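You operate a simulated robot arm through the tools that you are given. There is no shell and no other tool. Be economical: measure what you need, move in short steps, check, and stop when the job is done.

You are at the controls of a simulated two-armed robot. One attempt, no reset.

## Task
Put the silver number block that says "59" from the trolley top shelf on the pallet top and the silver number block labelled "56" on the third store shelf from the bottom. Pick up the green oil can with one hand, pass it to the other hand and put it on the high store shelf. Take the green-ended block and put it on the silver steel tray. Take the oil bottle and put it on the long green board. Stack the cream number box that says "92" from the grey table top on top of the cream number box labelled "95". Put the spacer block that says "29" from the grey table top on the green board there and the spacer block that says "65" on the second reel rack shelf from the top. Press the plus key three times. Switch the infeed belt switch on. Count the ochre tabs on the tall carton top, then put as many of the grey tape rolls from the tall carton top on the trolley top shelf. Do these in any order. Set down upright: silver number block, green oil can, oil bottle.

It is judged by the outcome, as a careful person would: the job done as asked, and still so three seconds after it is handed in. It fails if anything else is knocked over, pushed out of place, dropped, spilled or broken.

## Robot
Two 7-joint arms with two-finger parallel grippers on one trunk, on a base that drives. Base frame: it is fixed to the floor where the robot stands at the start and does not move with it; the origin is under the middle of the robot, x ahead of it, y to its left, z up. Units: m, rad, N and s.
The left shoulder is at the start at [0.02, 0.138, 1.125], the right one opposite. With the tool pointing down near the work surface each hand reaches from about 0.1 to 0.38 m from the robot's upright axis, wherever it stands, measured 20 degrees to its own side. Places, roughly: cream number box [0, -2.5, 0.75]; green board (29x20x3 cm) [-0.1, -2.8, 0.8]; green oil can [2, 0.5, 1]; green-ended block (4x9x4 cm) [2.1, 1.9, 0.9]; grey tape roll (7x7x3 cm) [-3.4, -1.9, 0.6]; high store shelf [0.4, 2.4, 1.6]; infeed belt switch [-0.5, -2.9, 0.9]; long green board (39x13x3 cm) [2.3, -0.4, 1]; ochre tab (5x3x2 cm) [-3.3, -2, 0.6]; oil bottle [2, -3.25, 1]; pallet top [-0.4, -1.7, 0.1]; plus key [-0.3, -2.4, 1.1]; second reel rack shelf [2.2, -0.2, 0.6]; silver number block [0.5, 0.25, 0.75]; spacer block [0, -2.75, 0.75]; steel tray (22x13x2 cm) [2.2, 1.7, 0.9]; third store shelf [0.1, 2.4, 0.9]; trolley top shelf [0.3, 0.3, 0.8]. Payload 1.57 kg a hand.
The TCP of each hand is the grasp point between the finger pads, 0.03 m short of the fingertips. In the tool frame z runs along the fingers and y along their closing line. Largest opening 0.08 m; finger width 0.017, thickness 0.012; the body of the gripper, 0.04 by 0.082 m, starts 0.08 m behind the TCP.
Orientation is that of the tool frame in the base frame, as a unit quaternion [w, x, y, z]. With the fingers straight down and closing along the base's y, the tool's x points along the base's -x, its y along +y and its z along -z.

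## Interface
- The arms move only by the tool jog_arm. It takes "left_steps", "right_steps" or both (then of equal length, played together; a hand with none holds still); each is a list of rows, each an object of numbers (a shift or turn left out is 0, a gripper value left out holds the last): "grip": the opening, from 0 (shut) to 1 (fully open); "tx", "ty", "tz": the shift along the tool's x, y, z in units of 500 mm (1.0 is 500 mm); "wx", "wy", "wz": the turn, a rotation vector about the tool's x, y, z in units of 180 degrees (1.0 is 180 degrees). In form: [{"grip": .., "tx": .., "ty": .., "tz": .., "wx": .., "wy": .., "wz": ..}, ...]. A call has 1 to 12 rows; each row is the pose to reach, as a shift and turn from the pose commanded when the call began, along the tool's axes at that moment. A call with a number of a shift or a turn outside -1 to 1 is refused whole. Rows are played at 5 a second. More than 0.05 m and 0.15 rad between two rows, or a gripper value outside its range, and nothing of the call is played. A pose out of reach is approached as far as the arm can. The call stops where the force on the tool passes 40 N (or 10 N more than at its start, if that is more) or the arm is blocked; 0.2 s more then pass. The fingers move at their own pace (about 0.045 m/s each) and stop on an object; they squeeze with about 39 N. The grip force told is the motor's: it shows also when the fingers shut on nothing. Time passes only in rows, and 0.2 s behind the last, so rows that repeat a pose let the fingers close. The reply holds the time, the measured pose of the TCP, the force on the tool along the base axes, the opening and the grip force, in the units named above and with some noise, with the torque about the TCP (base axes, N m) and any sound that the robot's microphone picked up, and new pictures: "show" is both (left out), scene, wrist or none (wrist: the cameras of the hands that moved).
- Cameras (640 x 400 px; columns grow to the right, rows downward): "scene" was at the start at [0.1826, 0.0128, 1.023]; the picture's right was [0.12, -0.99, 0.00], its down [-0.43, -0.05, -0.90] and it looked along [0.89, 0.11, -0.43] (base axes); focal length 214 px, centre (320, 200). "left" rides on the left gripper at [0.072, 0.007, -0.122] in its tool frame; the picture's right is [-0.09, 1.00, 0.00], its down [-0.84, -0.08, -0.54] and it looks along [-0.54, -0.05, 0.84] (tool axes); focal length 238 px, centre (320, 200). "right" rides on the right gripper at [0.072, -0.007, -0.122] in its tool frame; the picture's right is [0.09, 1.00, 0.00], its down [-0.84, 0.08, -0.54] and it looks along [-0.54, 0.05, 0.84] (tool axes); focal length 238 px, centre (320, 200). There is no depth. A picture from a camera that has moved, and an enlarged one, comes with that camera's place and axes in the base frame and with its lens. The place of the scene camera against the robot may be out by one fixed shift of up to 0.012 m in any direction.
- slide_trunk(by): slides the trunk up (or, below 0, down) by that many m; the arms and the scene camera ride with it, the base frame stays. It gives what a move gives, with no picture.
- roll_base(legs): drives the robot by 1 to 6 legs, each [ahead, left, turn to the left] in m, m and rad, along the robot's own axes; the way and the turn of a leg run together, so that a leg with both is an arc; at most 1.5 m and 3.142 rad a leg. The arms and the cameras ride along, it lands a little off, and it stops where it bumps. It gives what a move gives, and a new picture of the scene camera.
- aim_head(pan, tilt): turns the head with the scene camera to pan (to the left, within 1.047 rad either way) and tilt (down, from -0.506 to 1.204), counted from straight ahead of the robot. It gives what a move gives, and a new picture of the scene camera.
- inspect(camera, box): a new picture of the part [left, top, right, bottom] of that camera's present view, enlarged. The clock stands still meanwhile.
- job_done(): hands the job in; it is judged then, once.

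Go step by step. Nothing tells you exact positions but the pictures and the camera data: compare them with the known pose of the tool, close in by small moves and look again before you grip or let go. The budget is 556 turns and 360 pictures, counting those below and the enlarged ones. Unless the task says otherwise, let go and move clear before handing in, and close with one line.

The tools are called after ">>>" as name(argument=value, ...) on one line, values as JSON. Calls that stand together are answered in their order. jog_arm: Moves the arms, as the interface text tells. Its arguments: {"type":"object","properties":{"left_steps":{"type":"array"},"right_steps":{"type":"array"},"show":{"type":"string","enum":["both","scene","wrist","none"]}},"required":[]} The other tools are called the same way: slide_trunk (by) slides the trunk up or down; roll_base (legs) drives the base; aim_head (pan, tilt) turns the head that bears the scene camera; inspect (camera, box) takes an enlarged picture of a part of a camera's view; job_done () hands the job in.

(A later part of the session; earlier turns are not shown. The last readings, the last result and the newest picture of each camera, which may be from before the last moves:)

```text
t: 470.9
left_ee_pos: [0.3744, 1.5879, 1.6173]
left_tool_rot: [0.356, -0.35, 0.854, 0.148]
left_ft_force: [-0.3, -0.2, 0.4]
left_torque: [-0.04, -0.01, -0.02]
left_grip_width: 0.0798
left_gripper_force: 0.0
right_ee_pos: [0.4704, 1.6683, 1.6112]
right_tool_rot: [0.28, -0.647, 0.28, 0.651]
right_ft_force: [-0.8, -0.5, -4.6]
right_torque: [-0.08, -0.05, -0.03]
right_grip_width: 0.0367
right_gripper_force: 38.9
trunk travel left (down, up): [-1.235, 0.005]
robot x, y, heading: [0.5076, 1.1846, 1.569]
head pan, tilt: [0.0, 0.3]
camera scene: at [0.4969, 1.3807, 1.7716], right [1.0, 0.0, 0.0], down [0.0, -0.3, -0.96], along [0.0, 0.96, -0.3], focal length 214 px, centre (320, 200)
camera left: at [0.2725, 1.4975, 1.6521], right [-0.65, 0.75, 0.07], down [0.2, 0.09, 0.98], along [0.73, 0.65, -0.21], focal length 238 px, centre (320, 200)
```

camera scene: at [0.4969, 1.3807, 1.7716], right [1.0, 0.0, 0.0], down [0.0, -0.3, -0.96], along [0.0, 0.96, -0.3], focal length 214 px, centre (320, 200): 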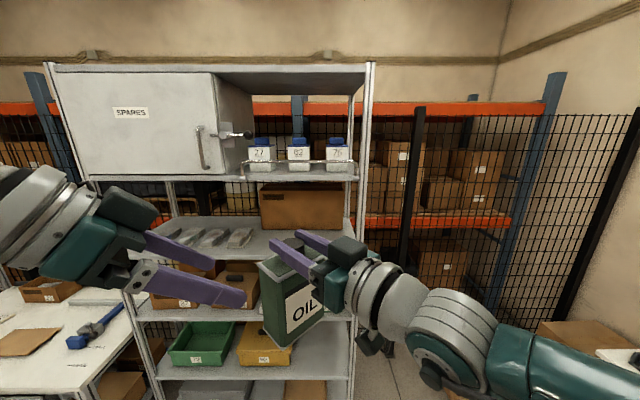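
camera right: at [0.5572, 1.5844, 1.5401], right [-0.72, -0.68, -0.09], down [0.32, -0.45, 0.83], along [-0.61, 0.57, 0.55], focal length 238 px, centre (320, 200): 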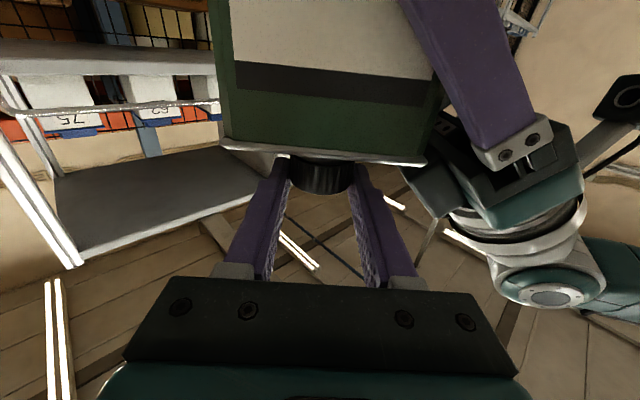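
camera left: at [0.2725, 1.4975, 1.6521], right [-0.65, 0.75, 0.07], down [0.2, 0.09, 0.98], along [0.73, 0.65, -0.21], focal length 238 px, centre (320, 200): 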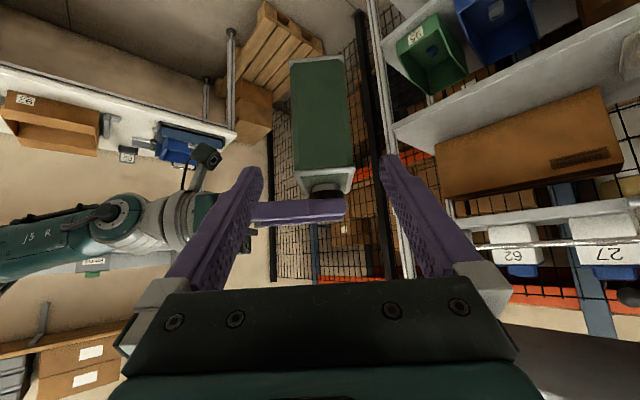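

Now yaw the right hand to face the shelf, raise it, and tuck the left hand.

>>> jog_arm(right_steps=[{"tx": -0.03, "ty": -0.029, "tz": -0.027, "wx": 0.04}, {"tx": -0.06, "ty": -0.058, "tz": -0.054, "wx": 0.08}, {"tx": -0.1, "ty": -0.088, "tz": -0.081, "wx": 0.12}, {"tx": -0.14, "ty": -0.117, "tz": -0.108, "wx": 0.16}, {"tx": -0.19, "ty": -0.146, "tz": -0.135, "wx": 0.2}, {"tx": -0.24, "ty": -0.176, "tz": -0.163, "wx": 0.238}, {"tx": -0.32, "ty": -0.176, "tz": -0.163, "wx": 0.238}, {"tx": -0.4, "ty": -0.176, "tz": -0.163, "wx": 0.238}, {"tx": -0.46, "ty": -0.176, "tz": -0.163, "wx": 0.238}], left_steps=[{"tx": 0.03, "ty": -0.005, "tz": -0.03}, {"tx": 0.06, "ty": -0.01, "tz": -0.06}, {"tx": 0.1, "ty": -0.015, "tz": -0.1}, {"tx": 0.14, "ty": -0.02, "tz": -0.14}, {"tx": 0.17, "ty": -0.025, "tz": -0.17}, {"tx": 0.2, "ty": -0.03, "tz": -0.2}, {"tx": 0.2, "ty": -0.03, "tz": -0.2}, {"tx": 0.2, "ty": -0.03, "tz": -0.2}, {"tx": 0.2, "ty": -0.03, "tz": -0.2}], show="both")

```text
t: 472.9
left_ee_pos: [0.2839, 1.4771, 1.6165]
left_tool_rot: [0.356, -0.35, 0.854, 0.148]
left_ft_force: [-0.8, 0.0, -0.8]
left_torque: [0.03, 0.04, 0.02]
left_grip_width: 0.08
left_gripper_force: 0.0
right_ee_pos: [0.7313, 1.6447, 1.7713]
right_tool_rot: [0.462, -0.521, 0.484, 0.53]
right_ft_force: [-0.6, -0.4, -5.1]
right_torque: [-0.06, 0.0, 0.0]
right_grip_width: 0.0368
right_gripper_force: 38.9
right hand out of reach, approached as far as the arm can: row 2, 3, 4, 5, 6, 7, 8, 9
trunk travel left (down, up): [-1.235, 0.005]
robot x, y, heading: [0.5065, 1.1865, 1.565]
head pan, tilt: [0.0, 0.3]
camera scene: at [0.4968, 1.3807, 1.7716], right [1.0, 0.0, 0.0], down [0.0, -0.3, -0.96], along [0.0, 0.96, -0.3], focal length 214 px, centre (320, 200)
camera right: at [0.7478, 1.5222, 1.703], right [-0.99, -0.11, -0.06], down [0.01, -0.53, 0.84], along [-0.12, 0.84, 0.53], focal length 238 px, centre (320, 200)
camera left: at [0.1817, 1.387, 1.6504], right [-0.65, 0.75, 0.07], down [0.2, 0.08, 0.98], along [0.73, 0.65, -0.21], focal length 238 px, centre (320, 200)
```

scene: 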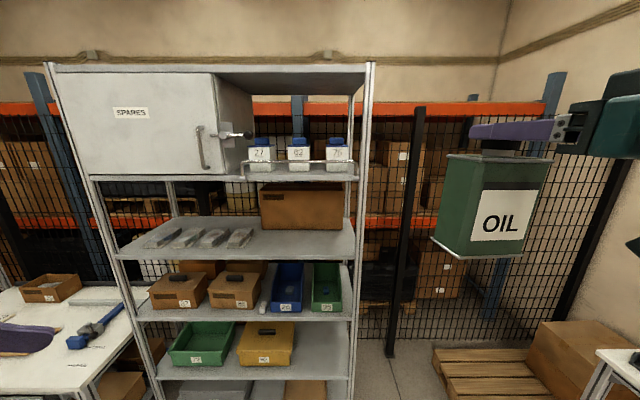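
right: 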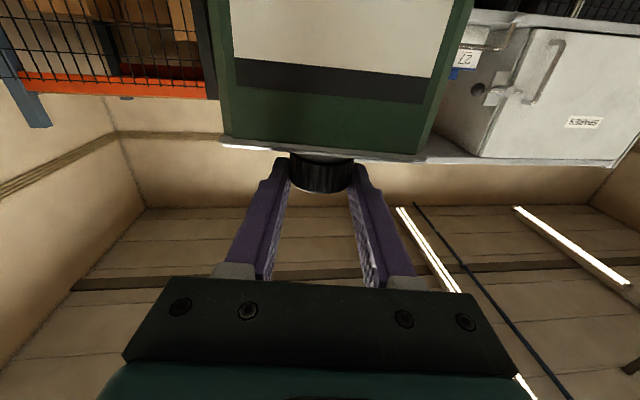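
left: 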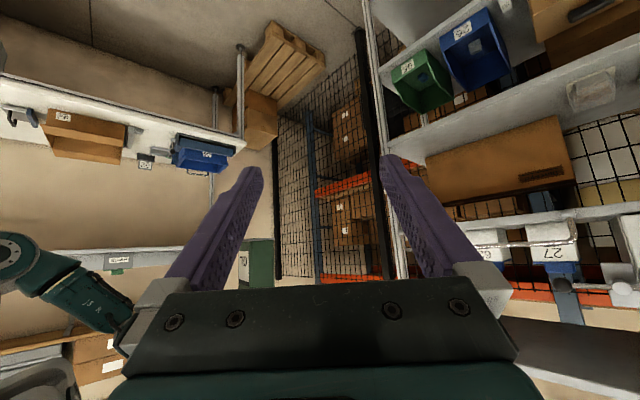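

The right hand got to z≈1.77; try extending forward, where the arm may rise further.

>>> jog_arm(right_steps=[{"tz": 0.06, "ty": 0.05, "wx": 0.008}, {"tz": 0.12, "ty": 0.1, "tx": -0.02, "wx": 0.016}, {"tz": 0.18, "ty": 0.14, "tx": -0.05, "wx": 0.025}, {"tz": 0.22, "ty": 0.16, "tx": -0.09, "wx": 0.033}, {"tz": 0.24, "ty": 0.16, "tx": -0.14, "wx": 0.033}, {"tz": 0.24, "ty": 0.16, "tx": -0.2, "wx": 0.033}], show="scene")

```text
t: 474.2
left_ee_pos: [0.2824, 1.4774, 1.6168]
left_tool_rot: [0.356, -0.35, 0.854, 0.147]
left_ft_force: [-0.2, 0.0, 0.1]
left_torque: [-0.01, -0.01, -0.03]
left_grip_width: 0.0797
left_gripper_force: 0.0
right_ee_pos: [0.7586, 1.7209, 1.8338]
right_tool_rot: [0.477, -0.505, 0.504, 0.513]
right_ft_force: [-0.2, 0.4, -4.5]
right_torque: [-0.03, 0.0, 0.0]
right_grip_width: 0.037
right_gripper_force: 38.6
right hand out of reach, approached as far as the arm can: row 1, 2, 3, 4, 5, 6
trunk travel left (down, up): [-1.235, 0.005]
robot x, y, heading: [0.5066, 1.1846, 1.571]
head pan, tilt: [0.0, 0.3]
camera scene: at [0.4968, 1.3807, 1.7716], right [1.0, 0.0, 0.0], down [0.0, -0.3, -0.96], along [0.0, 0.96, -0.3], focal length 214 px, centre (320, 200)
```

scene: 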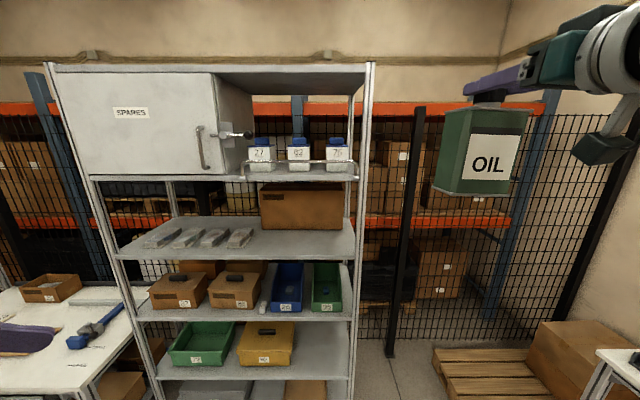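

>>> jog_arm(right_steps=[{"tz": 0.05, "tx": -0.03}, {"tz": 0.1, "tx": -0.06}, {"tz": 0.12, "tx": -0.1}, {"tz": 0.14, "tx": -0.14}], show="none")

>>> slide_trunk(by=0.005)

```text
t: 475.2
left_ee_pos: [0.2838, 1.4759, 1.6165]
left_tool_rot: [0.356, -0.35, 0.854, 0.148]
left_ft_force: [-0.1, 0.1, 0.1]
left_torque: [-0.02, -0.01, 0.03]
left_grip_width: 0.0802
left_gripper_force: 0.1
right_ee_pos: [0.7615, 1.7935, 1.9048]
right_tool_rot: [0.489, -0.496, 0.512, 0.503]
right_ft_force: [-0.5, 0.2, -4.8]
right_torque: [-0.07, 0.04, -0.03]
right_grip_width: 0.0367
right_gripper_force: 39.2
right hand out of reach, approached as far as the arm can: row 1, 2, 3
trunk travel left (down, up): [-1.235, 0.005]
robot x, y, heading: [0.5047, 1.1885, 1.57]
head pan, tilt: [0.0, 0.3]
```

```text
t: 475.8
left_ee_pos: [0.284, 1.4762, 1.6208]
left_tool_rot: [0.357, -0.35, 0.854, 0.147]
left_ft_force: [0.4, -0.1, -0.2]
left_torque: [0.0, 0.0, 0.0]
left_grip_width: 0.0799
left_gripper_force: 0.0
right_ee_pos: [0.7603, 1.7934, 1.911]
right_tool_rot: [0.489, -0.496, 0.511, 0.504]
right_ft_force: [-0.5, -0.1, -4.7]
right_torque: [-0.07, -0.02, -0.01]
right_grip_width: 0.0365
right_gripper_force: 38.9
trunk travel left (down, up): [-1.24, 0.0]
robot x, y, heading: [0.504, 1.1869, 1.574]
head pan, tilt: [0.0, 0.3]
```

Now the can's base is at z≈1.758, above the rail. Drive left and forward so it comes in front of the free strip, then check.

>>> roll_base(legs=[[0, 0.34, 0], [0.25, 0, -0.003]])

>>> aim_head(pan=-0.3, tilt=0.2)

```text
t: 479.4
left_ee_pos: [-0.0608, 1.7212, 1.6211]
left_tool_rot: [0.357, -0.351, 0.853, 0.148]
left_ft_force: [-0.2, 0.2, -0.1]
left_torque: [-0.01, -0.01, -0.01]
left_grip_width: 0.0801
left_gripper_force: 0.1
right_ee_pos: [0.4154, 2.0386, 1.9106]
right_tool_rot: [0.488, -0.497, 0.51, 0.505]
right_ft_force: [-0.7, 0.1, -5.4]
right_torque: [-0.05, 0.04, 0.0]
right_grip_width: 0.0367
right_gripper_force: 39.1
trunk travel left (down, up): [-1.24, 0.0]
robot x, y, heading: [0.1598, 1.4321, 1.569]
head pan, tilt: [0.0, 0.3]
camera scene: at [0.1533, 1.6256, 1.7766], right [1.0, 0.0, 0.0], down [0.0, -0.3, -0.96], along [0.0, 0.96, -0.3], focal length 214 px, centre (320, 200)
```

scene: 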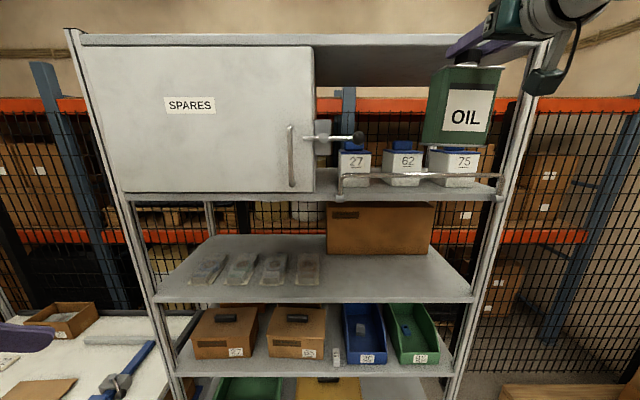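

```text
t: 480.2
left_ee_pos: [-0.0594, 1.722, 1.6204]
left_tool_rot: [0.357, -0.351, 0.853, 0.148]
left_ft_force: [-0.6, -0.1, 0.5]
left_torque: [0.02, 0.04, 0.04]
left_grip_width: 0.0799
left_gripper_force: 0.1
right_ee_pos: [0.416, 2.0377, 1.9107]
right_tool_rot: [0.488, -0.497, 0.51, 0.505]
right_ft_force: [-0.1, -1.0, -5.0]
right_torque: [-0.05, -0.01, -0.05]
right_grip_width: 0.0368
right_gripper_force: 39.0
trunk travel left (down, up): [-1.24, 0.0]
robot x, y, heading: [0.1606, 1.4287, 1.573]
head pan, tilt: [-0.3, 0.201]
camera scene: at [0.1808, 1.6213, 1.7858], right [0.96, -0.29, 0.0], down [-0.06, -0.19, -0.98], along [0.29, 0.94, -0.2], focal length 214 px, centre (320, 200)
```

scene: 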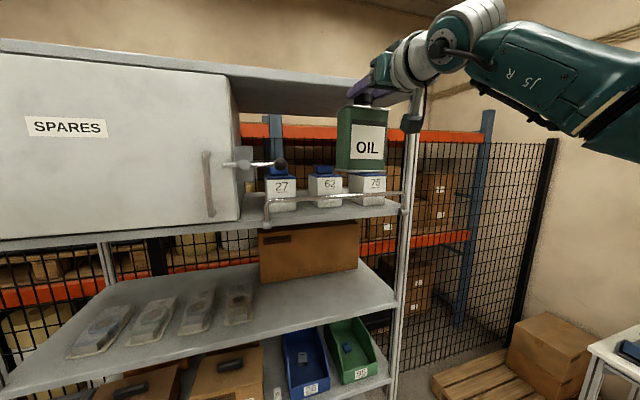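

Lower slightly (still above the rail) and roll in 0.19 m.

>>> slide_trunk(by=-0.03)

>>> roll_base(legs=[[0.15, 0, 0]])

>>> inspect(camera="scene", box=[240, 60, 480, 230])

```text
t: 481.0
left_ee_pos: [-0.0598, 1.7212, 1.5912]
left_tool_rot: [0.357, -0.35, 0.853, 0.147]
left_ft_force: [-0.1, 0.8, 0.4]
left_torque: [-0.01, 0.02, 0.0]
left_grip_width: 0.0799
left_gripper_force: 0.0
right_ee_pos: [0.4158, 2.0381, 1.8799]
right_tool_rot: [0.488, -0.497, 0.51, 0.505]
right_ft_force: [-0.1, 0.4, -4.9]
right_torque: [-0.07, -0.02, 0.0]
right_grip_width: 0.0366
right_gripper_force: 39.1
trunk travel left (down, up): [-1.21, 0.03]
robot x, y, heading: [0.1634, 1.4308, 1.572]
head pan, tilt: [-0.3, 0.201]
```

```text
t: 482.3
left_ee_pos: [-0.0602, 1.8665, 1.5924]
left_tool_rot: [0.356, -0.35, 0.854, 0.148]
left_ft_force: [-0.9, -0.1, -1.5]
left_torque: [0.01, 0.01, -0.04]
left_grip_width: 0.0798
left_gripper_force: 0.2
right_ee_pos: [0.4158, 2.1834, 1.8807]
right_tool_rot: [0.488, -0.497, 0.51, 0.505]
right_ft_force: [-1.5, 0.3, -5.9]
right_torque: [-0.05, -0.03, 0.05]
right_grip_width: 0.0366
right_gripper_force: 38.7
trunk travel left (down, up): [-1.21, 0.03]
robot x, y, heading: [0.1611, 1.5737, 1.575]
head pan, tilt: [-0.3, 0.201]
camera scene: at [0.1807, 1.7663, 1.7559], right [0.96, -0.29, 0.0], down [-0.06, -0.19, -0.98], along [0.29, 0.94, -0.2], focal length 214 px, centre (320, 200)
```

scene: 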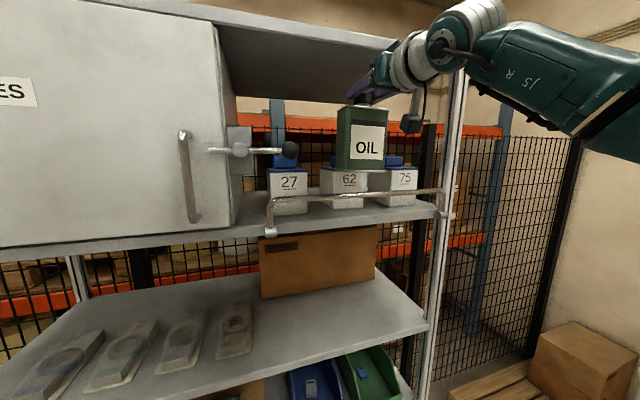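

```text
2.35 times, centred on (360, 145) of scene
camera zoom: at [0.1807, 1.7663, 1.7559], right [0.96, -0.29, 0.0], down [-0.06, -0.19, -0.98], along [0.29, 0.94, -0.2], focal length 505 px, centre (226, 329)
```

zoom: 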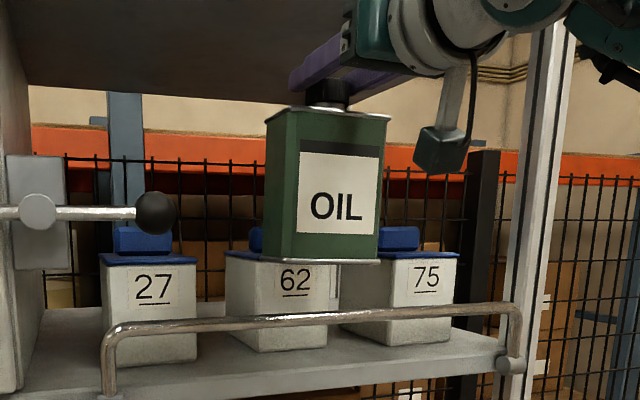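

Can is over the rail; containers' fronts are at y≈2.276 and the rail at ≈2.18. Move 3.8 cm further in (can centre y≈2.237), then lower.

>>> roll_base(legs=[[0.04, 0, 0]])

>>> slide_trunk(by=-0.06)

>>> inspect(camera="scene", box=[250, 80, 450, 220])

```text
t: 483.2
left_ee_pos: [-0.0604, 1.9052, 1.592]
left_tool_rot: [0.357, -0.35, 0.853, 0.148]
left_ft_force: [-0.2, -0.5, 0.7]
left_torque: [0.04, 0.01, -0.02]
left_grip_width: 0.0799
left_gripper_force: 0.1
right_ee_pos: [0.4166, 2.2225, 1.881]
right_tool_rot: [0.487, -0.497, 0.511, 0.505]
right_ft_force: [0.1, -0.1, -5.2]
right_torque: [-0.08, -0.02, -0.01]
right_grip_width: 0.0366
right_gripper_force: 38.9
trunk travel left (down, up): [-1.21, 0.03]
robot x, y, heading: [0.1623, 1.6156, 1.573]
head pan, tilt: [-0.3, 0.201]
camera scene: at [0.1808, 1.805, 1.7559], right [0.96, -0.3, 0.0], down [-0.06, -0.19, -0.98], along [0.29, 0.94, -0.2], focal length 214 px, centre (320, 200)
```

scene: 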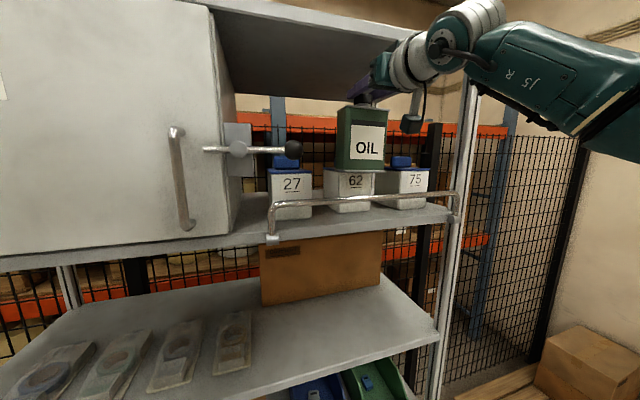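

```text
t: 484.2
left_ee_pos: [-0.0586, 1.9052, 1.5315]
left_tool_rot: [0.356, -0.351, 0.853, 0.148]
left_ft_force: [-0.4, -0.8, 0.3]
left_torque: [0.04, 0.03, 0.01]
left_grip_width: 0.0795
left_gripper_force: 0.1
right_ee_pos: [0.4166, 2.2216, 1.82]
right_tool_rot: [0.488, -0.496, 0.511, 0.504]
right_ft_force: [-0.1, -1.0, -5.2]
right_torque: [-0.06, -0.03, 0.01]
right_grip_width: 0.0367
right_gripper_force: 39.1
trunk travel left (down, up): [-1.15, 0.09]
robot x, y, heading: [0.1632, 1.6144, 1.571]
head pan, tilt: [-0.3, 0.201]
```

```text
2.86 times, centred on (350, 150) of scene
camera zoom: at [0.1808, 1.805, 1.6959], right [0.96, -0.3, 0.0], down [-0.06, -0.19, -0.98], along [0.29, 0.94, -0.2], focal length 613 px, centre (234, 343)
```

zoom: 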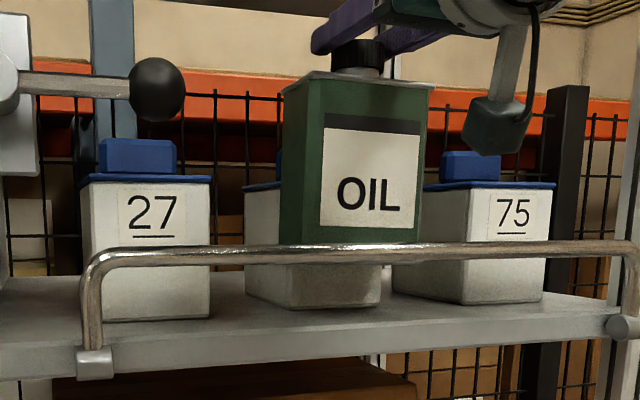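

The can is now behind the rail and in front of container 62. Lower further.

>>> slide_trunk(by=-0.035)

>>> inspect(camera="scene", box=[250, 60, 450, 200])

```text
t: 485.0
left_ee_pos: [-0.0613, 1.9051, 1.4962]
left_tool_rot: [0.356, -0.351, 0.853, 0.148]
left_ft_force: [-0.1, -0.5, 0.1]
left_torque: [0.0, 0.0, -0.01]
left_grip_width: 0.0798
left_gripper_force: 0.0
right_ee_pos: [0.4166, 2.2222, 1.7844]
right_tool_rot: [0.488, -0.497, 0.511, 0.504]
right_ft_force: [-0.9, -0.2, -4.8]
right_torque: [-0.02, 0.01, 0.02]
right_grip_width: 0.0368
right_gripper_force: 38.9
trunk travel left (down, up): [-1.115, 0.125]
robot x, y, heading: [0.1655, 1.6178, 1.573]
head pan, tilt: [-0.3, 0.201]
```

```text
2.86 times, centred on (350, 130) of scene
camera zoom: at [0.1808, 1.8049, 1.6608], right [0.96, -0.3, 0.0], down [-0.06, -0.19, -0.98], along [0.29, 0.94, -0.2], focal length 613 px, centre (234, 400)
```

zoom: 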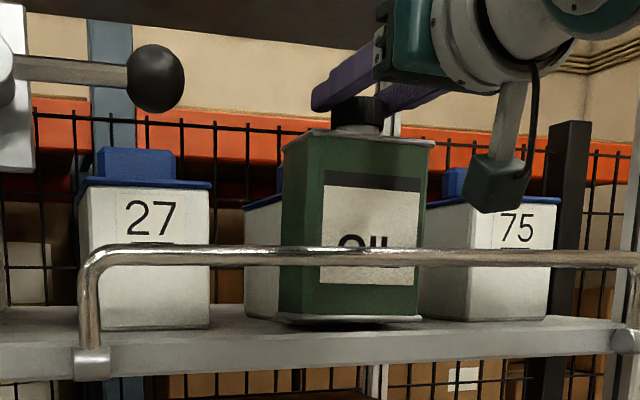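

Nearly down. Final millimetres with the arm, watching force.

>>> jog_arm(right_steps=[{"tx": 0.008}, {"tx": 0.014}, {"tx": 0.02}, {"tx": 0.026}, {"tx": 0.032}, {"tx": 0.038}], show="none")

```text
t: 486.4
left_ee_pos: [-0.0581, 1.9076, 1.4969]
left_tool_rot: [0.358, -0.35, 0.853, 0.149]
left_ft_force: [0.3, 0.9, -0.7]
left_torque: [0.0, 0.0, 0.01]
left_grip_width: 0.0798
left_gripper_force: 0.0
right_ee_pos: [0.4132, 2.2209, 1.7789]
right_tool_rot: [0.489, -0.495, 0.504, 0.511]
right_ft_force: [-9.8, -6.2, 27.7]
right_torque: [0.18, 0.02, 0.14]
right_grip_width: 0.0369
right_gripper_force: 38.9
right hand out of reach, approached as far as the arm can: row 6
trunk travel left (down, up): [-1.115, 0.125]
robot x, y, heading: [0.1586, 1.6153, 1.568]
head pan, tilt: [-0.3, 0.201]
```

Contact. Ease off 3 mm and look before releasing.

>>> jog_arm(right_steps=[{"tx": -0.018}, {"tx": -0.018}], show="none")

>>> inspect(camera="scene", box=[290, 70, 410, 190])

```text
t: 487.0
left_ee_pos: [-0.0593, 1.9057, 1.4975]
left_tool_rot: [0.357, -0.351, 0.853, 0.149]
left_ft_force: [-0.6, -0.3, 0.3]
left_torque: [0.0, -0.05, -0.01]
left_grip_width: 0.0802
left_gripper_force: 0.0
right_ee_pos: [0.417, 2.2228, 1.779]
right_tool_rot: [0.488, -0.497, 0.51, 0.505]
right_ft_force: [-5.1, -2.2, 11.7]
right_torque: [0.22, 0.03, 0.07]
right_grip_width: 0.0368
right_gripper_force: 39.2
trunk travel left (down, up): [-1.115, 0.125]
robot x, y, heading: [0.163, 1.6091, 1.57]
head pan, tilt: [-0.3, 0.201]
```

```text
3.33 times, centred on (350, 130) of scene
camera zoom: at [0.181, 1.8055, 1.6612], right [0.96, -0.3, 0.0], down [-0.06, -0.19, -0.98], along [0.29, 0.94, -0.2], focal length 715 px, centre (220, 433)
```

zoom: 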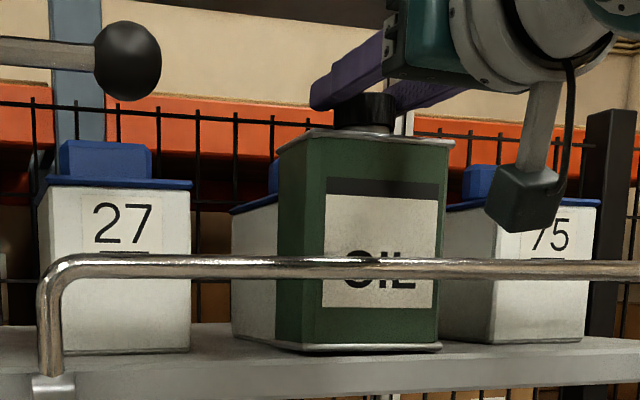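

The can stands on the shelf behind the rail. Open and pull straight back.

>>> jog_arm(right_steps=[{"grip": 0.6}, {"grip": 0.8}, {"grip": 0.8}, {"tz": -0.06, "tx": -0.004}, {"tz": -0.14, "tx": -0.004}, {"tz": -0.22, "tx": -0.004}], show="scene")

>>> inspect(camera="scene", box=[250, 60, 450, 200])

```text
t: 488.4
left_ee_pos: [-0.06, 1.905, 1.497]
left_tool_rot: [0.356, -0.351, 0.853, 0.147]
left_ft_force: [0.3, 0.2, -0.8]
left_torque: [0.0, 0.01, 0.0]
left_grip_width: 0.0801
left_gripper_force: 0.1
right_ee_pos: [0.4159, 2.113, 1.7768]
right_tool_rot: [0.485, -0.5, 0.515, 0.5]
right_ft_force: [-0.8, 0.2, 0.8]
right_torque: [-0.01, 0.0, 0.01]
right_grip_width: 0.0639
right_gripper_force: 0.0
trunk travel left (down, up): [-1.115, 0.125]
robot x, y, heading: [0.1609, 1.6147, 1.572]
head pan, tilt: [-0.3, 0.201]
camera scene: at [0.1808, 1.8051, 1.661], right [0.96, -0.3, 0.0], down [-0.06, -0.19, -0.98], along [0.29, 0.94, -0.2], focal length 214 px, centre (320, 200)
```

scene: 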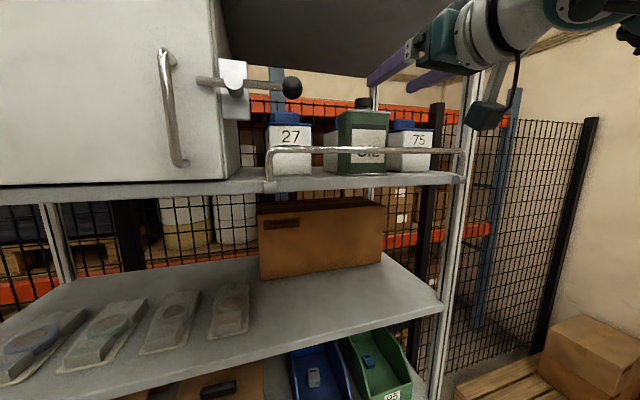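

```text
2.86 times, centred on (350, 130) of scene
camera zoom: at [0.1808, 1.8051, 1.661], right [0.96, -0.3, 0.0], down [-0.06, -0.19, -0.98], along [0.29, 0.94, -0.2], focal length 613 px, centre (234, 400)
```

zoom: 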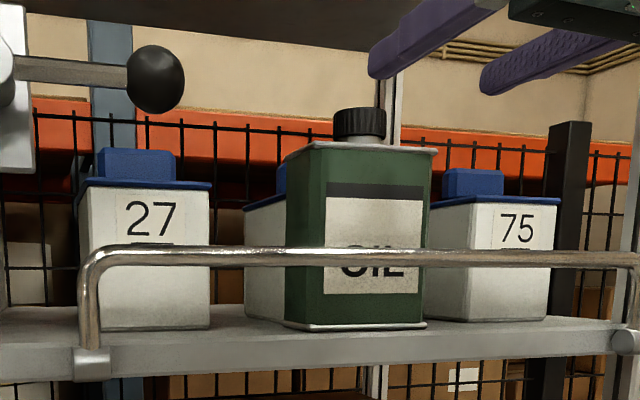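

The oil can stands upright on the high shelf. Only the tape rolls remain. Back off and fold both arms.

>>> roll_base(legs=[[-0.4, 0, 0], [0, -0.82, 0]])

>>> slide_trunk(by=-0.4)

>>> jog_arm(right_steps=[{"tx": 0.05, "tz": -0.05, "wy": 0.042}, {"tx": 0.1, "tz": -0.1, "wy": 0.083}, {"tx": 0.15, "tz": -0.14, "wy": 0.125}, {"tx": 0.2, "tz": -0.18, "wy": 0.167}, {"tx": 0.25, "tz": -0.22, "wy": 0.208}, {"tx": 0.3, "tz": -0.26, "wy": 0.25}, {"tx": 0.33, "tz": -0.29, "wy": 0.292}, {"tx": 0.36, "tz": -0.32, "wy": 0.333}, {"tx": 0.38, "tz": -0.35, "wy": 0.375}, {"tx": 0.4, "tz": -0.37, "wy": 0.417}, {"tx": 0.4, "tz": -0.38, "wy": 0.458}, {"tx": 0.4, "tz": -0.38, "wy": 0.5}], show="none")

```text
t: 494.7
left_ee_pos: [0.7343, 1.5105, 1.4971]
left_tool_rot: [0.356, -0.351, 0.853, 0.148]
left_ft_force: [0.0, -0.1, 0.6]
left_torque: [-0.02, -0.02, -0.03]
left_grip_width: 0.08
left_gripper_force: 0.1
right_ee_pos: [1.2088, 1.717, 1.7778]
right_tool_rot: [0.485, -0.501, 0.512, 0.501]
right_ft_force: [0.5, 0.0, -0.2]
right_torque: [-0.02, -0.02, -0.02]
right_grip_width: 0.064
right_gripper_force: 0.0
trunk travel left (down, up): [-1.115, 0.125]
robot x, y, heading: [0.9527, 1.2221, 1.568]
head pan, tilt: [-0.3, 0.201]
camera scene: at [0.975, 1.4096, 1.661], right [0.96, -0.3, 0.0], down [-0.06, -0.19, -0.98], along [0.29, 0.94, -0.2], focal length 214 px, centre (320, 200)
```

scene: 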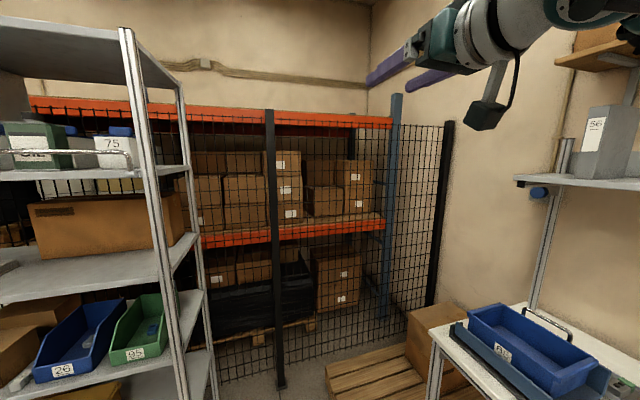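

```text
t: 498.6
left_ee_pos: [0.7339, 1.5107, 1.0963]
left_tool_rot: [0.356, -0.351, 0.853, 0.148]
left_ft_force: [-0.8, -0.3, 0.0]
left_torque: [0.04, 0.0, 0.0]
left_grip_width: 0.0802
left_gripper_force: 0.1
right_ee_pos: [1.2076, 1.7169, 1.378]
right_tool_rot: [0.485, -0.502, 0.512, 0.502]
right_ft_force: [-0.1, -0.1, -0.3]
right_torque: [-0.05, -0.03, 0.0]
right_grip_width: 0.0644
right_gripper_force: 0.1
trunk travel left (down, up): [-0.715, 0.525]
robot x, y, heading: [0.9573, 1.2191, 1.573]
head pan, tilt: [-0.3, 0.201]
```

```text
t: 501.2
left_ee_pos: [0.735, 1.5108, 1.0975]
left_tool_rot: [0.356, -0.351, 0.853, 0.148]
left_ft_force: [0.7, -0.2, 0.5]
left_torque: [-0.03, -0.01, 0.04]
left_grip_width: 0.0803
left_gripper_force: 0.0
right_ee_pos: [1.205, 1.5229, 1.1847]
right_tool_rot: [0.019, 0.709, -0.705, -0.003]
right_ft_force: [0.0, 0.2, -0.8]
right_torque: [0.0, 0.0, 0.01]
right_grip_width: 0.064
right_gripper_force: 0.0
trunk travel left (down, up): [-0.715, 0.525]
robot x, y, heading: [0.9561, 1.2216, 1.572]
head pan, tilt: [-0.3, 0.201]
```

>>> jog_arm(left_steps=[{"wx": -0.012, "wy": 0.03, "wz": -0.03}, {"wx": -0.025, "wy": 0.06, "wz": -0.06}, {"wx": -0.037, "wy": 0.09, "wz": -0.09}, {"wx": -0.05, "wy": 0.12, "wz": -0.12}, {"wx": -0.062, "wy": 0.15, "wz": -0.15}, {"wx": -0.074, "wy": 0.18, "wz": -0.18}, {"wx": -0.087, "wy": 0.21, "wz": -0.21}, {"wx": -0.0985, "wy": 0.2388, "wz": -0.2379}], show="none")

>>> roll_base(legs=[[-1.5, 0, 0], [-1.5, 0, 0], [-1.5, 0, 0], [-0.33, 0, 0]])

```text
t: 503.0
left_ee_pos: [0.7349, 1.5112, 1.0972]
left_tool_rot: [0.0, -0.707, 0.707, 0.0]
left_ft_force: [0.6, -0.1, -0.5]
left_torque: [-0.02, 0.0, -0.02]
left_grip_width: 0.0799
left_gripper_force: 0.0
right_ee_pos: [1.2044, 1.5233, 1.1834]
right_tool_rot: [0.019, 0.709, -0.705, 0.0]
right_ft_force: [-0.1, 0.3, 0.4]
right_torque: [-0.05, -0.02, 0.02]
right_grip_width: 0.0641
right_gripper_force: 0.0
trunk travel left (down, up): [-0.715, 0.525]
robot x, y, heading: [0.9524, 1.2203, 1.568]
head pan, tilt: [-0.3, 0.201]
```

```text
t: 526.4
left_ee_pos: [0.7114, -3.352, 1.0967]
left_tool_rot: [-0.001, 0.709, -0.705, 0.001]
left_ft_force: [-0.1, -1.0, -0.7]
left_torque: [0.0, 0.01, 0.02]
left_grip_width: 0.0797
left_gripper_force: 0.2
right_ee_pos: [1.1813, -3.3348, 1.1832]
right_tool_rot: [0.019, 0.711, -0.702, 0.0]
right_ft_force: [0.2, 0.0, 0.2]
right_torque: [0.02, 0.0, -0.01]
right_grip_width: 0.0639
right_gripper_force: 0.1
trunk travel left (down, up): [-0.715, 0.525]
robot x, y, heading: [0.9367, -3.6392, 1.581]
head pan, tilt: [-0.3, 0.201]
camera scene: at [0.9529, -3.4503, 1.261], right [0.96, -0.29, 0.0], down [-0.06, -0.19, -0.98], along [0.28, 0.94, -0.2], focal length 214 px, centre (320, 200)
```

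scene: 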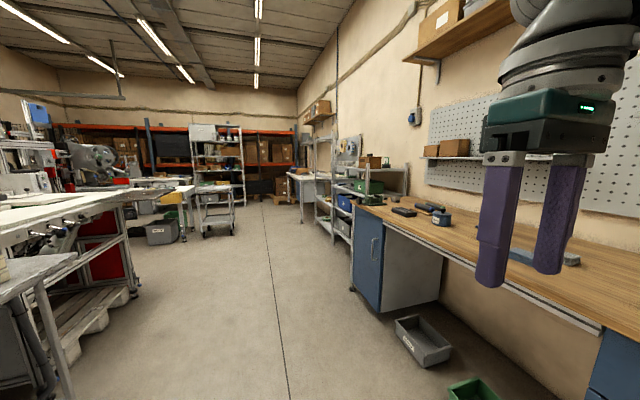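

Drive west along the south aisle and look ahead.

>>> aim_head(pan=0.0, tilt=0.25)

>>> roll_base(legs=[[0, 1.5, 0], [0, 0, 1.56]])

```text
t: 527.2
left_ee_pos: [0.7114, -3.3504, 1.0962]
left_tool_rot: [-0.001, 0.709, -0.705, 0.001]
left_ft_force: [0.6, -0.4, 0.4]
left_torque: [0.01, -0.02, 0.01]
left_grip_width: 0.0796
left_gripper_force: 0.0
right_ee_pos: [1.1821, -3.3362, 1.1833]
right_tool_rot: [0.019, 0.711, -0.703, 0.0]
right_ft_force: [-0.9, 0.3, 0.0]
right_torque: [0.0, -0.02, 0.01]
right_grip_width: 0.0639
right_gripper_force: 0.1
trunk travel left (down, up): [-0.715, 0.525]
robot x, y, heading: [0.9379, -3.6422, 1.581]
head pan, tilt: [0.0, 0.25]
camera scene: at [0.9254, -3.4462, 1.2565], right [1.0, 0.01, 0.0], down [0.0, -0.25, -0.97], along [-0.01, 0.97, -0.25], focal length 214 px, centre (320, 200)
```

scene: 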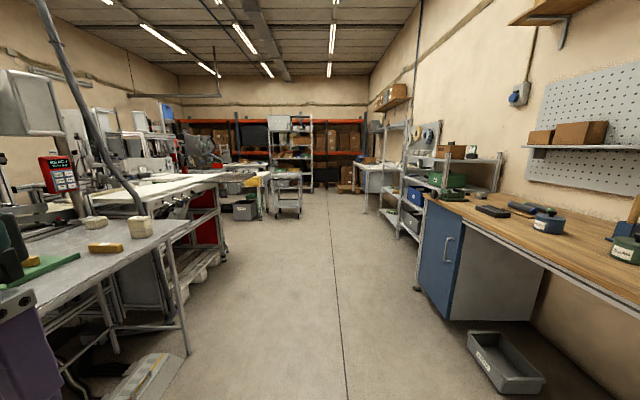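

```text
t: 538.3
left_ee_pos: [-0.8299, -3.901, 1.0964]
left_tool_rot: [0.0, 1.0, 0.014, -0.001]
left_ft_force: [-0.7, 0.6, -0.3]
left_torque: [0.0, -0.01, 0.01]
left_grip_width: 0.0804
left_gripper_force: 0.1
right_ee_pos: [-0.8561, -3.4322, 1.1834]
right_tool_rot: [0.013, 1.0, 0.017, 0.013]
right_ft_force: [0.3, 0.5, 0.9]
right_torque: [-0.01, 0.0, 0.01]
right_grip_width: 0.0639
right_gripper_force: 0.2
trunk travel left (down, up): [-0.715, 0.525]
robot x, y, heading: [-0.543, -3.6714, -3.107]
head pan, tilt: [0.0, 0.25]
camera scene: at [-0.747, -3.6749, 1.2564], right [-0.03, 1.0, 0.0], down [0.25, 0.01, -0.97], along [-0.97, -0.03, -0.25], focal length 214 px, centre (320, 200)
```

scene: 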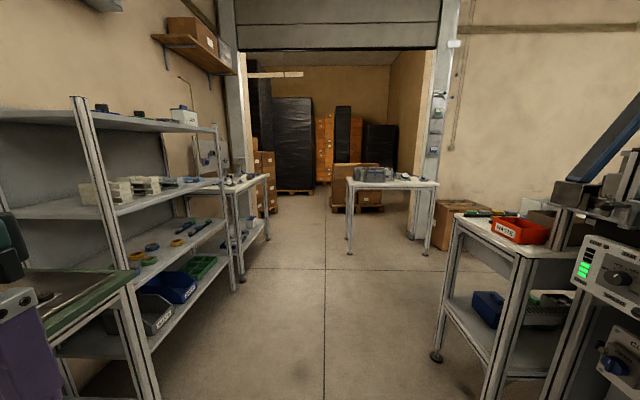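

I can see the carton beyond a small table at x≈-3.1. Drive west to x≈-2.3 and look north-west.

>>> roll_base(legs=[[0, 0, -0.035], [1.5, 0, 0], [0.25, 0, -0.9]])

```text
t: 548.5
left_ee_pos: [-2.6156, -3.4494, 1.0965]
left_tool_rot: [-0.001, 0.893, -0.45, 0.0]
left_ft_force: [-0.3, -0.1, 0.3]
left_torque: [-0.03, 0.01, 0.01]
left_grip_width: 0.0801
left_gripper_force: 0.1
right_ee_pos: [-2.2446, -3.1595, 1.1828]
right_tool_rot: [0.018, 0.894, -0.447, 0.006]
right_ft_force: [-1.1, -0.6, 0.3]
right_torque: [0.05, 0.01, 0.04]
right_grip_width: 0.0643
right_gripper_force: 0.0
trunk travel left (down, up): [-0.715, 0.525]
robot x, y, heading: [-2.2651, -3.5504, 2.208]
head pan, tilt: [0.0, 0.25]
camera scene: at [-2.3867, -3.3944, 1.2564], right [0.8, 0.6, 0.0], down [0.15, -0.2, -0.97], along [-0.58, 0.78, -0.25], focal length 214 px, centre (320, 200)
```

scene: 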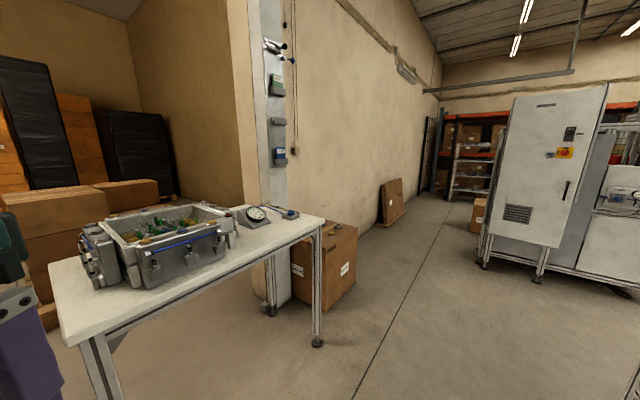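

The tall carton stands behind that table; I'll go north past the table's end and face the carton from the east.

>>> roll_base(legs=[[0, 0, 0.934], [0, -1.5, 0], [0.25, 0, 0]])

>>> aim_head(pan=0.0, tilt=0.55)

```text
t: 559.8
left_ee_pos: [-2.8102, -2.2639, 1.0969]
left_tool_rot: [-0.001, 1.0, -0.008, -0.001]
left_ft_force: [0.2, -0.8, -0.6]
left_torque: [-0.01, 0.03, 0.01]
left_grip_width: 0.0801
left_gripper_force: 0.2
right_ee_pos: [-2.8123, -1.7935, 1.1841]
right_tool_rot: [0.014, 1.0, -0.005, 0.013]
right_ft_force: [0.4, -0.9, -0.1]
right_torque: [-0.01, -0.01, -0.02]
right_grip_width: 0.064
right_gripper_force: 0.2
trunk travel left (down, up): [-0.715, 0.525]
robot x, y, heading: [-2.5153, -2.0482, 3.123]
head pan, tilt: [0.0, 0.25]
camera scene: at [-2.7162, -2.0425, 1.2564], right [0.01, 1.0, 0.0], down [0.25, 0.0, -0.97], along [-0.97, 0.01, -0.25], focal length 214 px, centre (320, 200)
```

scene: 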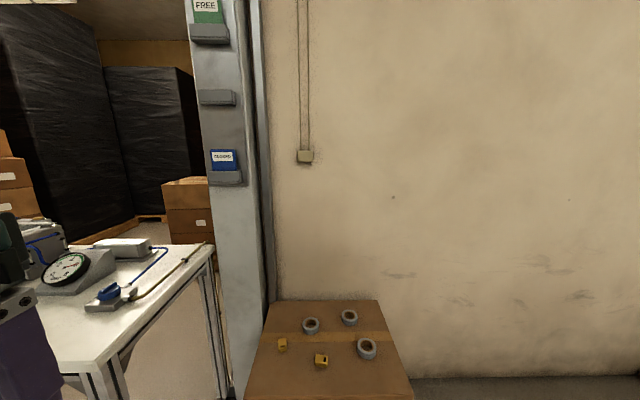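

```text
t: 560.6
left_ee_pos: [-2.8078, -2.2642, 1.096]
left_tool_rot: [0.0, 1.0, -0.008, -0.001]
left_ft_force: [0.7, -1.2, -0.1]
left_torque: [0.0, -0.01, 0.06]
left_grip_width: 0.0801
left_gripper_force: 0.1
right_ee_pos: [-2.814, -1.7929, 1.1829]
right_tool_rot: [0.014, 1.0, -0.005, 0.013]
right_ft_force: [-0.5, 0.5, -0.4]
right_torque: [0.0, 0.01, 0.02]
right_grip_width: 0.0641
right_gripper_force: 0.0
trunk travel left (down, up): [-0.715, 0.525]
robot x, y, heading: [-2.5126, -2.0472, 3.122]
head pan, tilt: [0.0, 0.55]
camera scene: at [-2.7126, -2.0425, 1.2288], right [0.01, 1.0, 0.0], down [0.52, -0.01, -0.85], along [-0.85, 0.01, -0.52], focal length 214 px, centre (320, 200)
```

scene: 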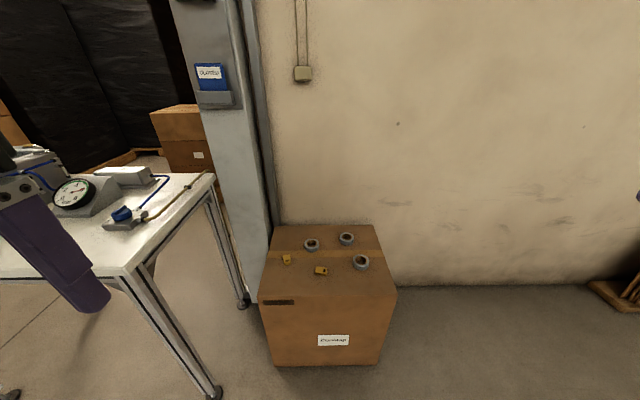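

>>> inspect(camera="scene", box=[255, 215, 405, 310])

```text
4.21 times, centred on (330, 262) of scene
camera zoom: at [-2.7126, -2.0425, 1.2288], right [0.01, 1.0, 0.0], down [0.52, -0.01, -0.85], along [-0.85, 0.01, -0.52], focal length 903 px, centre (278, -63)
```

zoom: 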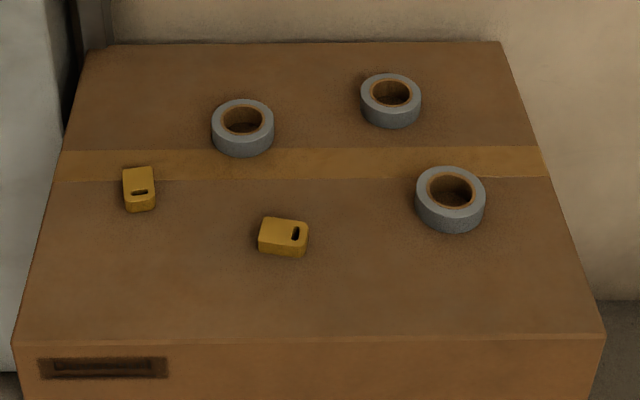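

There are two ochre tabs and three grey rolls, so two rolls go to the trolley. I'll lower the trunk and close in with both hands above the carton.

>>> slide_trunk(by=-0.36)

>>> roll_base(legs=[[0.41, -0.065, 0.018]])

>>> jog_arm(left_steps=[{"tx": -0.08, "ty": -0.06}, {"tx": -0.15, "ty": -0.12, "grip": 1}], right_steps=[{"tx": 0.0, "ty": 0.05}, {"tx": 0.0, "ty": 0.09, "grip": 1}], show="wrist")

```text
t: 564.1
left_ee_pos: [-2.8096, -2.2637, 0.7369]
left_tool_rot: [-0.001, 1.0, -0.009, -0.001]
left_ft_force: [-0.3, -0.5, 0.4]
left_torque: [-0.02, 0.0, -0.02]
left_grip_width: 0.08
left_gripper_force: 0.0
right_ee_pos: [-2.8145, -1.7932, 0.8232]
right_tool_rot: [0.013, 1.0, -0.005, 0.013]
right_ft_force: [0.0, 0.1, -0.7]
right_torque: [-0.01, 0.0, -0.01]
right_grip_width: 0.0639
right_gripper_force: 0.0
trunk travel left (down, up): [-0.355, 0.885]
robot x, y, heading: [-2.5145, -2.0474, 3.123]
head pan, tilt: [0.0, 0.55]
```

```text
t: 566.7
left_ee_pos: [-3.2162, -2.1969, 0.7353]
left_tool_rot: [-0.001, 1.0, -0.005, -0.001]
left_ft_force: [0.2, 0.2, -0.3]
left_torque: [-0.01, -0.01, 0.0]
left_grip_width: 0.0803
left_gripper_force: 0.1
right_ee_pos: [-3.2256, -1.7268, 0.8239]
right_tool_rot: [0.013, 1.0, 0.0, 0.013]
right_ft_force: [0.0, -0.6, 0.3]
right_torque: [0.02, -0.01, -0.03]
right_grip_width: 0.064
right_gripper_force: 0.0
trunk travel left (down, up): [-0.355, 0.885]
robot x, y, heading: [-2.9233, -1.9779, 3.136]
head pan, tilt: [0.0, 0.55]
camera scene: at [-3.1215, -1.975, 0.8688], right [0.01, 1.0, 0.0], down [0.52, 0.0, -0.85], along [-0.85, 0.01, -0.52], focal length 214 px, centre (320, 200)
```

scene: 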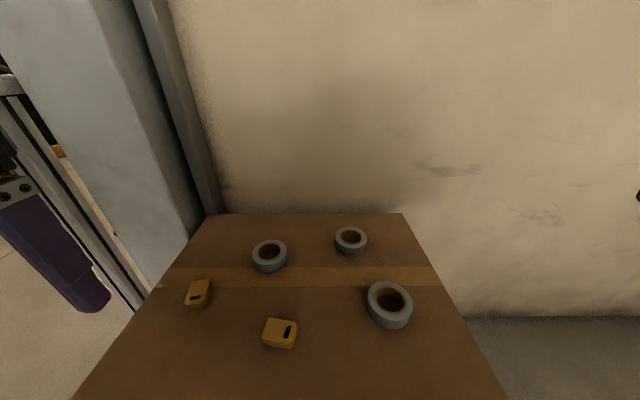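

```text
t: 567.3
left_ee_pos: [-3.2919, -2.1344, 0.7369]
left_tool_rot: [0.0, 1.0, -0.005, 0.0]
left_ft_force: [0.0, -0.4, 0.1]
left_torque: [-0.01, -0.01, 0.0]
left_grip_width: 0.0798
left_gripper_force: 0.0
right_ee_pos: [-3.2251, -1.7714, 0.8254]
right_tool_rot: [0.013, 1.0, 0.0, 0.014]
right_ft_force: [0.5, 0.0, -0.2]
right_torque: [-0.05, 0.01, 0.0]
right_grip_width: 0.08
right_gripper_force: 0.0
trunk travel left (down, up): [-0.355, 0.885]
robot x, y, heading: [-2.9224, -1.978, 3.138]
head pan, tilt: [0.0, 0.55]
camera right: at [-3.1573, -1.762, 0.9494], right [0.09, -1.0, 0.03], down [-0.85, -0.06, 0.52], along [-0.52, -0.07, -0.85], focal length 238 px, centre (320, 200)
camera left: at [-3.22, -2.1414, 0.8576], right [-0.1, -0.99, 0.0], down [-0.84, 0.08, 0.54], along [-0.54, 0.05, -0.84], focal length 238 px, centre (320, 200)
```

right: 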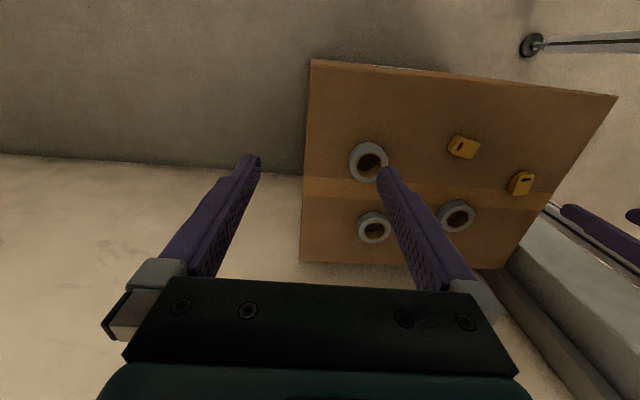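
left: 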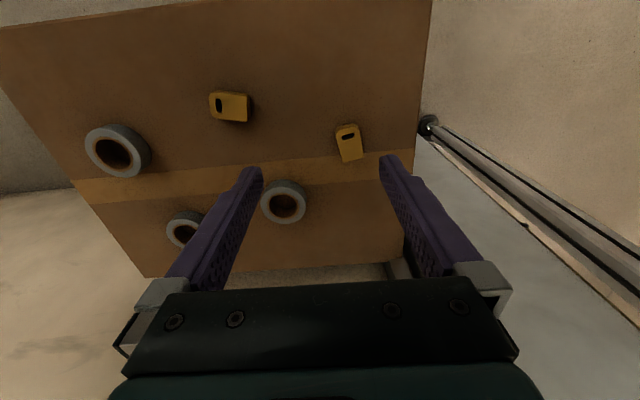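

Roll tops are at z≈0.58; A≈(-3.40,-2.07) for the left, C≈(-3.305,-1.869) for the right. Edge closer and position both hands over them.

>>> roll_base(legs=[[0.035, 0, 0]])

>>> jog_arm(left_steps=[{"tx": -0.05, "ty": -0.04, "tz": 0.03}, {"tx": -0.1, "ty": -0.08, "tz": 0.07}, {"tx": -0.152, "ty": -0.126, "tz": 0.12}, {"tx": -0.152, "ty": -0.126, "tz": 0.17}], right_steps=[{"tx": -0.03, "ty": 0.05, "tz": 0.06, "wx": 0.008, "wy": -0.009}, {"tx": -0.06, "ty": 0.1, "tz": 0.12, "wx": 0.008, "wy": -0.009}, {"tx": -0.08, "ty": 0.15, "tz": 0.19, "wx": 0.008, "wy": -0.009}, {"tx": -0.09, "ty": 0.195, "tz": 0.26, "wx": 0.008, "wy": -0.009}], show="wrist")

```text
t: 568.1
left_ee_pos: [-3.3256, -2.136, 0.7376]
left_tool_rot: [-0.002, 1.0, -0.005, -0.001]
left_ft_force: [-0.5, 0.3, 0.7]
left_torque: [0.04, -0.02, -0.04]
left_grip_width: 0.0801
left_gripper_force: 0.0
right_ee_pos: [-3.2602, -1.7712, 0.824]
right_tool_rot: [0.014, 1.0, 0.0, 0.013]
right_ft_force: [0.0, -0.3, -1.0]
right_torque: [0.04, -0.02, -0.04]
right_grip_width: 0.0801
right_gripper_force: 0.1
trunk travel left (down, up): [-0.355, 0.885]
robot x, y, heading: [-2.9577, -1.9784, 3.138]
head pan, tilt: [0.0, 0.55]
camera scene: at [-3.1566, -1.9748, 0.8688], right [0.01, 1.0, 0.0], down [0.52, 0.0, -0.85], along [-0.85, 0.01, -0.52], focal length 214 px, centre (320, 200)
```

scene: 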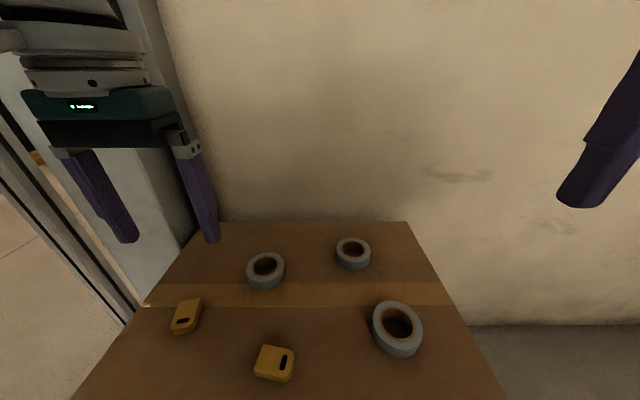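

```text
t: 569.1
left_ee_pos: [-3.4011, -2.0728, 0.6532]
left_tool_rot: [0.001, 1.0, -0.005, -0.001]
left_ft_force: [-0.4, 0.5, -0.2]
left_torque: [0.0, -0.03, -0.01]
left_grip_width: 0.0799
left_gripper_force: 0.1
right_ee_pos: [-3.2989, -1.8785, 0.6942]
right_tool_rot: [0.001, 1.0, 0.001, -0.001]
right_ft_force: [-0.5, 0.1, 1.0]
right_torque: [0.02, 0.01, -0.01]
right_grip_width: 0.0802
right_gripper_force: 0.1
trunk travel left (down, up): [-0.355, 0.885]
robot x, y, heading: [-2.9581, -1.9785, 3.132]
head pan, tilt: [0.0, 0.55]
camera right: at [-3.228, -1.8708, 0.8192], right [0.09, -1.0, 0.0], down [-0.84, -0.08, 0.54], along [-0.54, -0.05, -0.84], focal length 238 px, centre (320, 200)
camera left: at [-3.3283, -2.0798, 0.7742], right [-0.1, -0.99, 0.0], down [-0.84, 0.09, 0.54], along [-0.54, 0.06, -0.84], focal length 238 px, centre (320, 200)
```

right: 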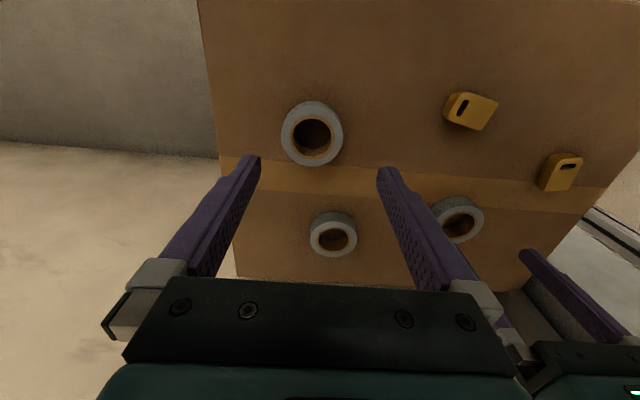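
left: 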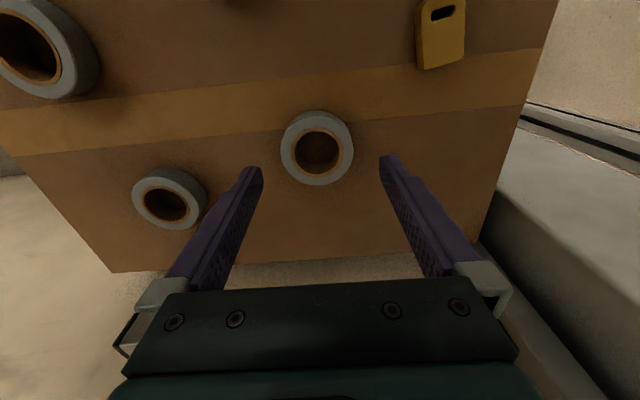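

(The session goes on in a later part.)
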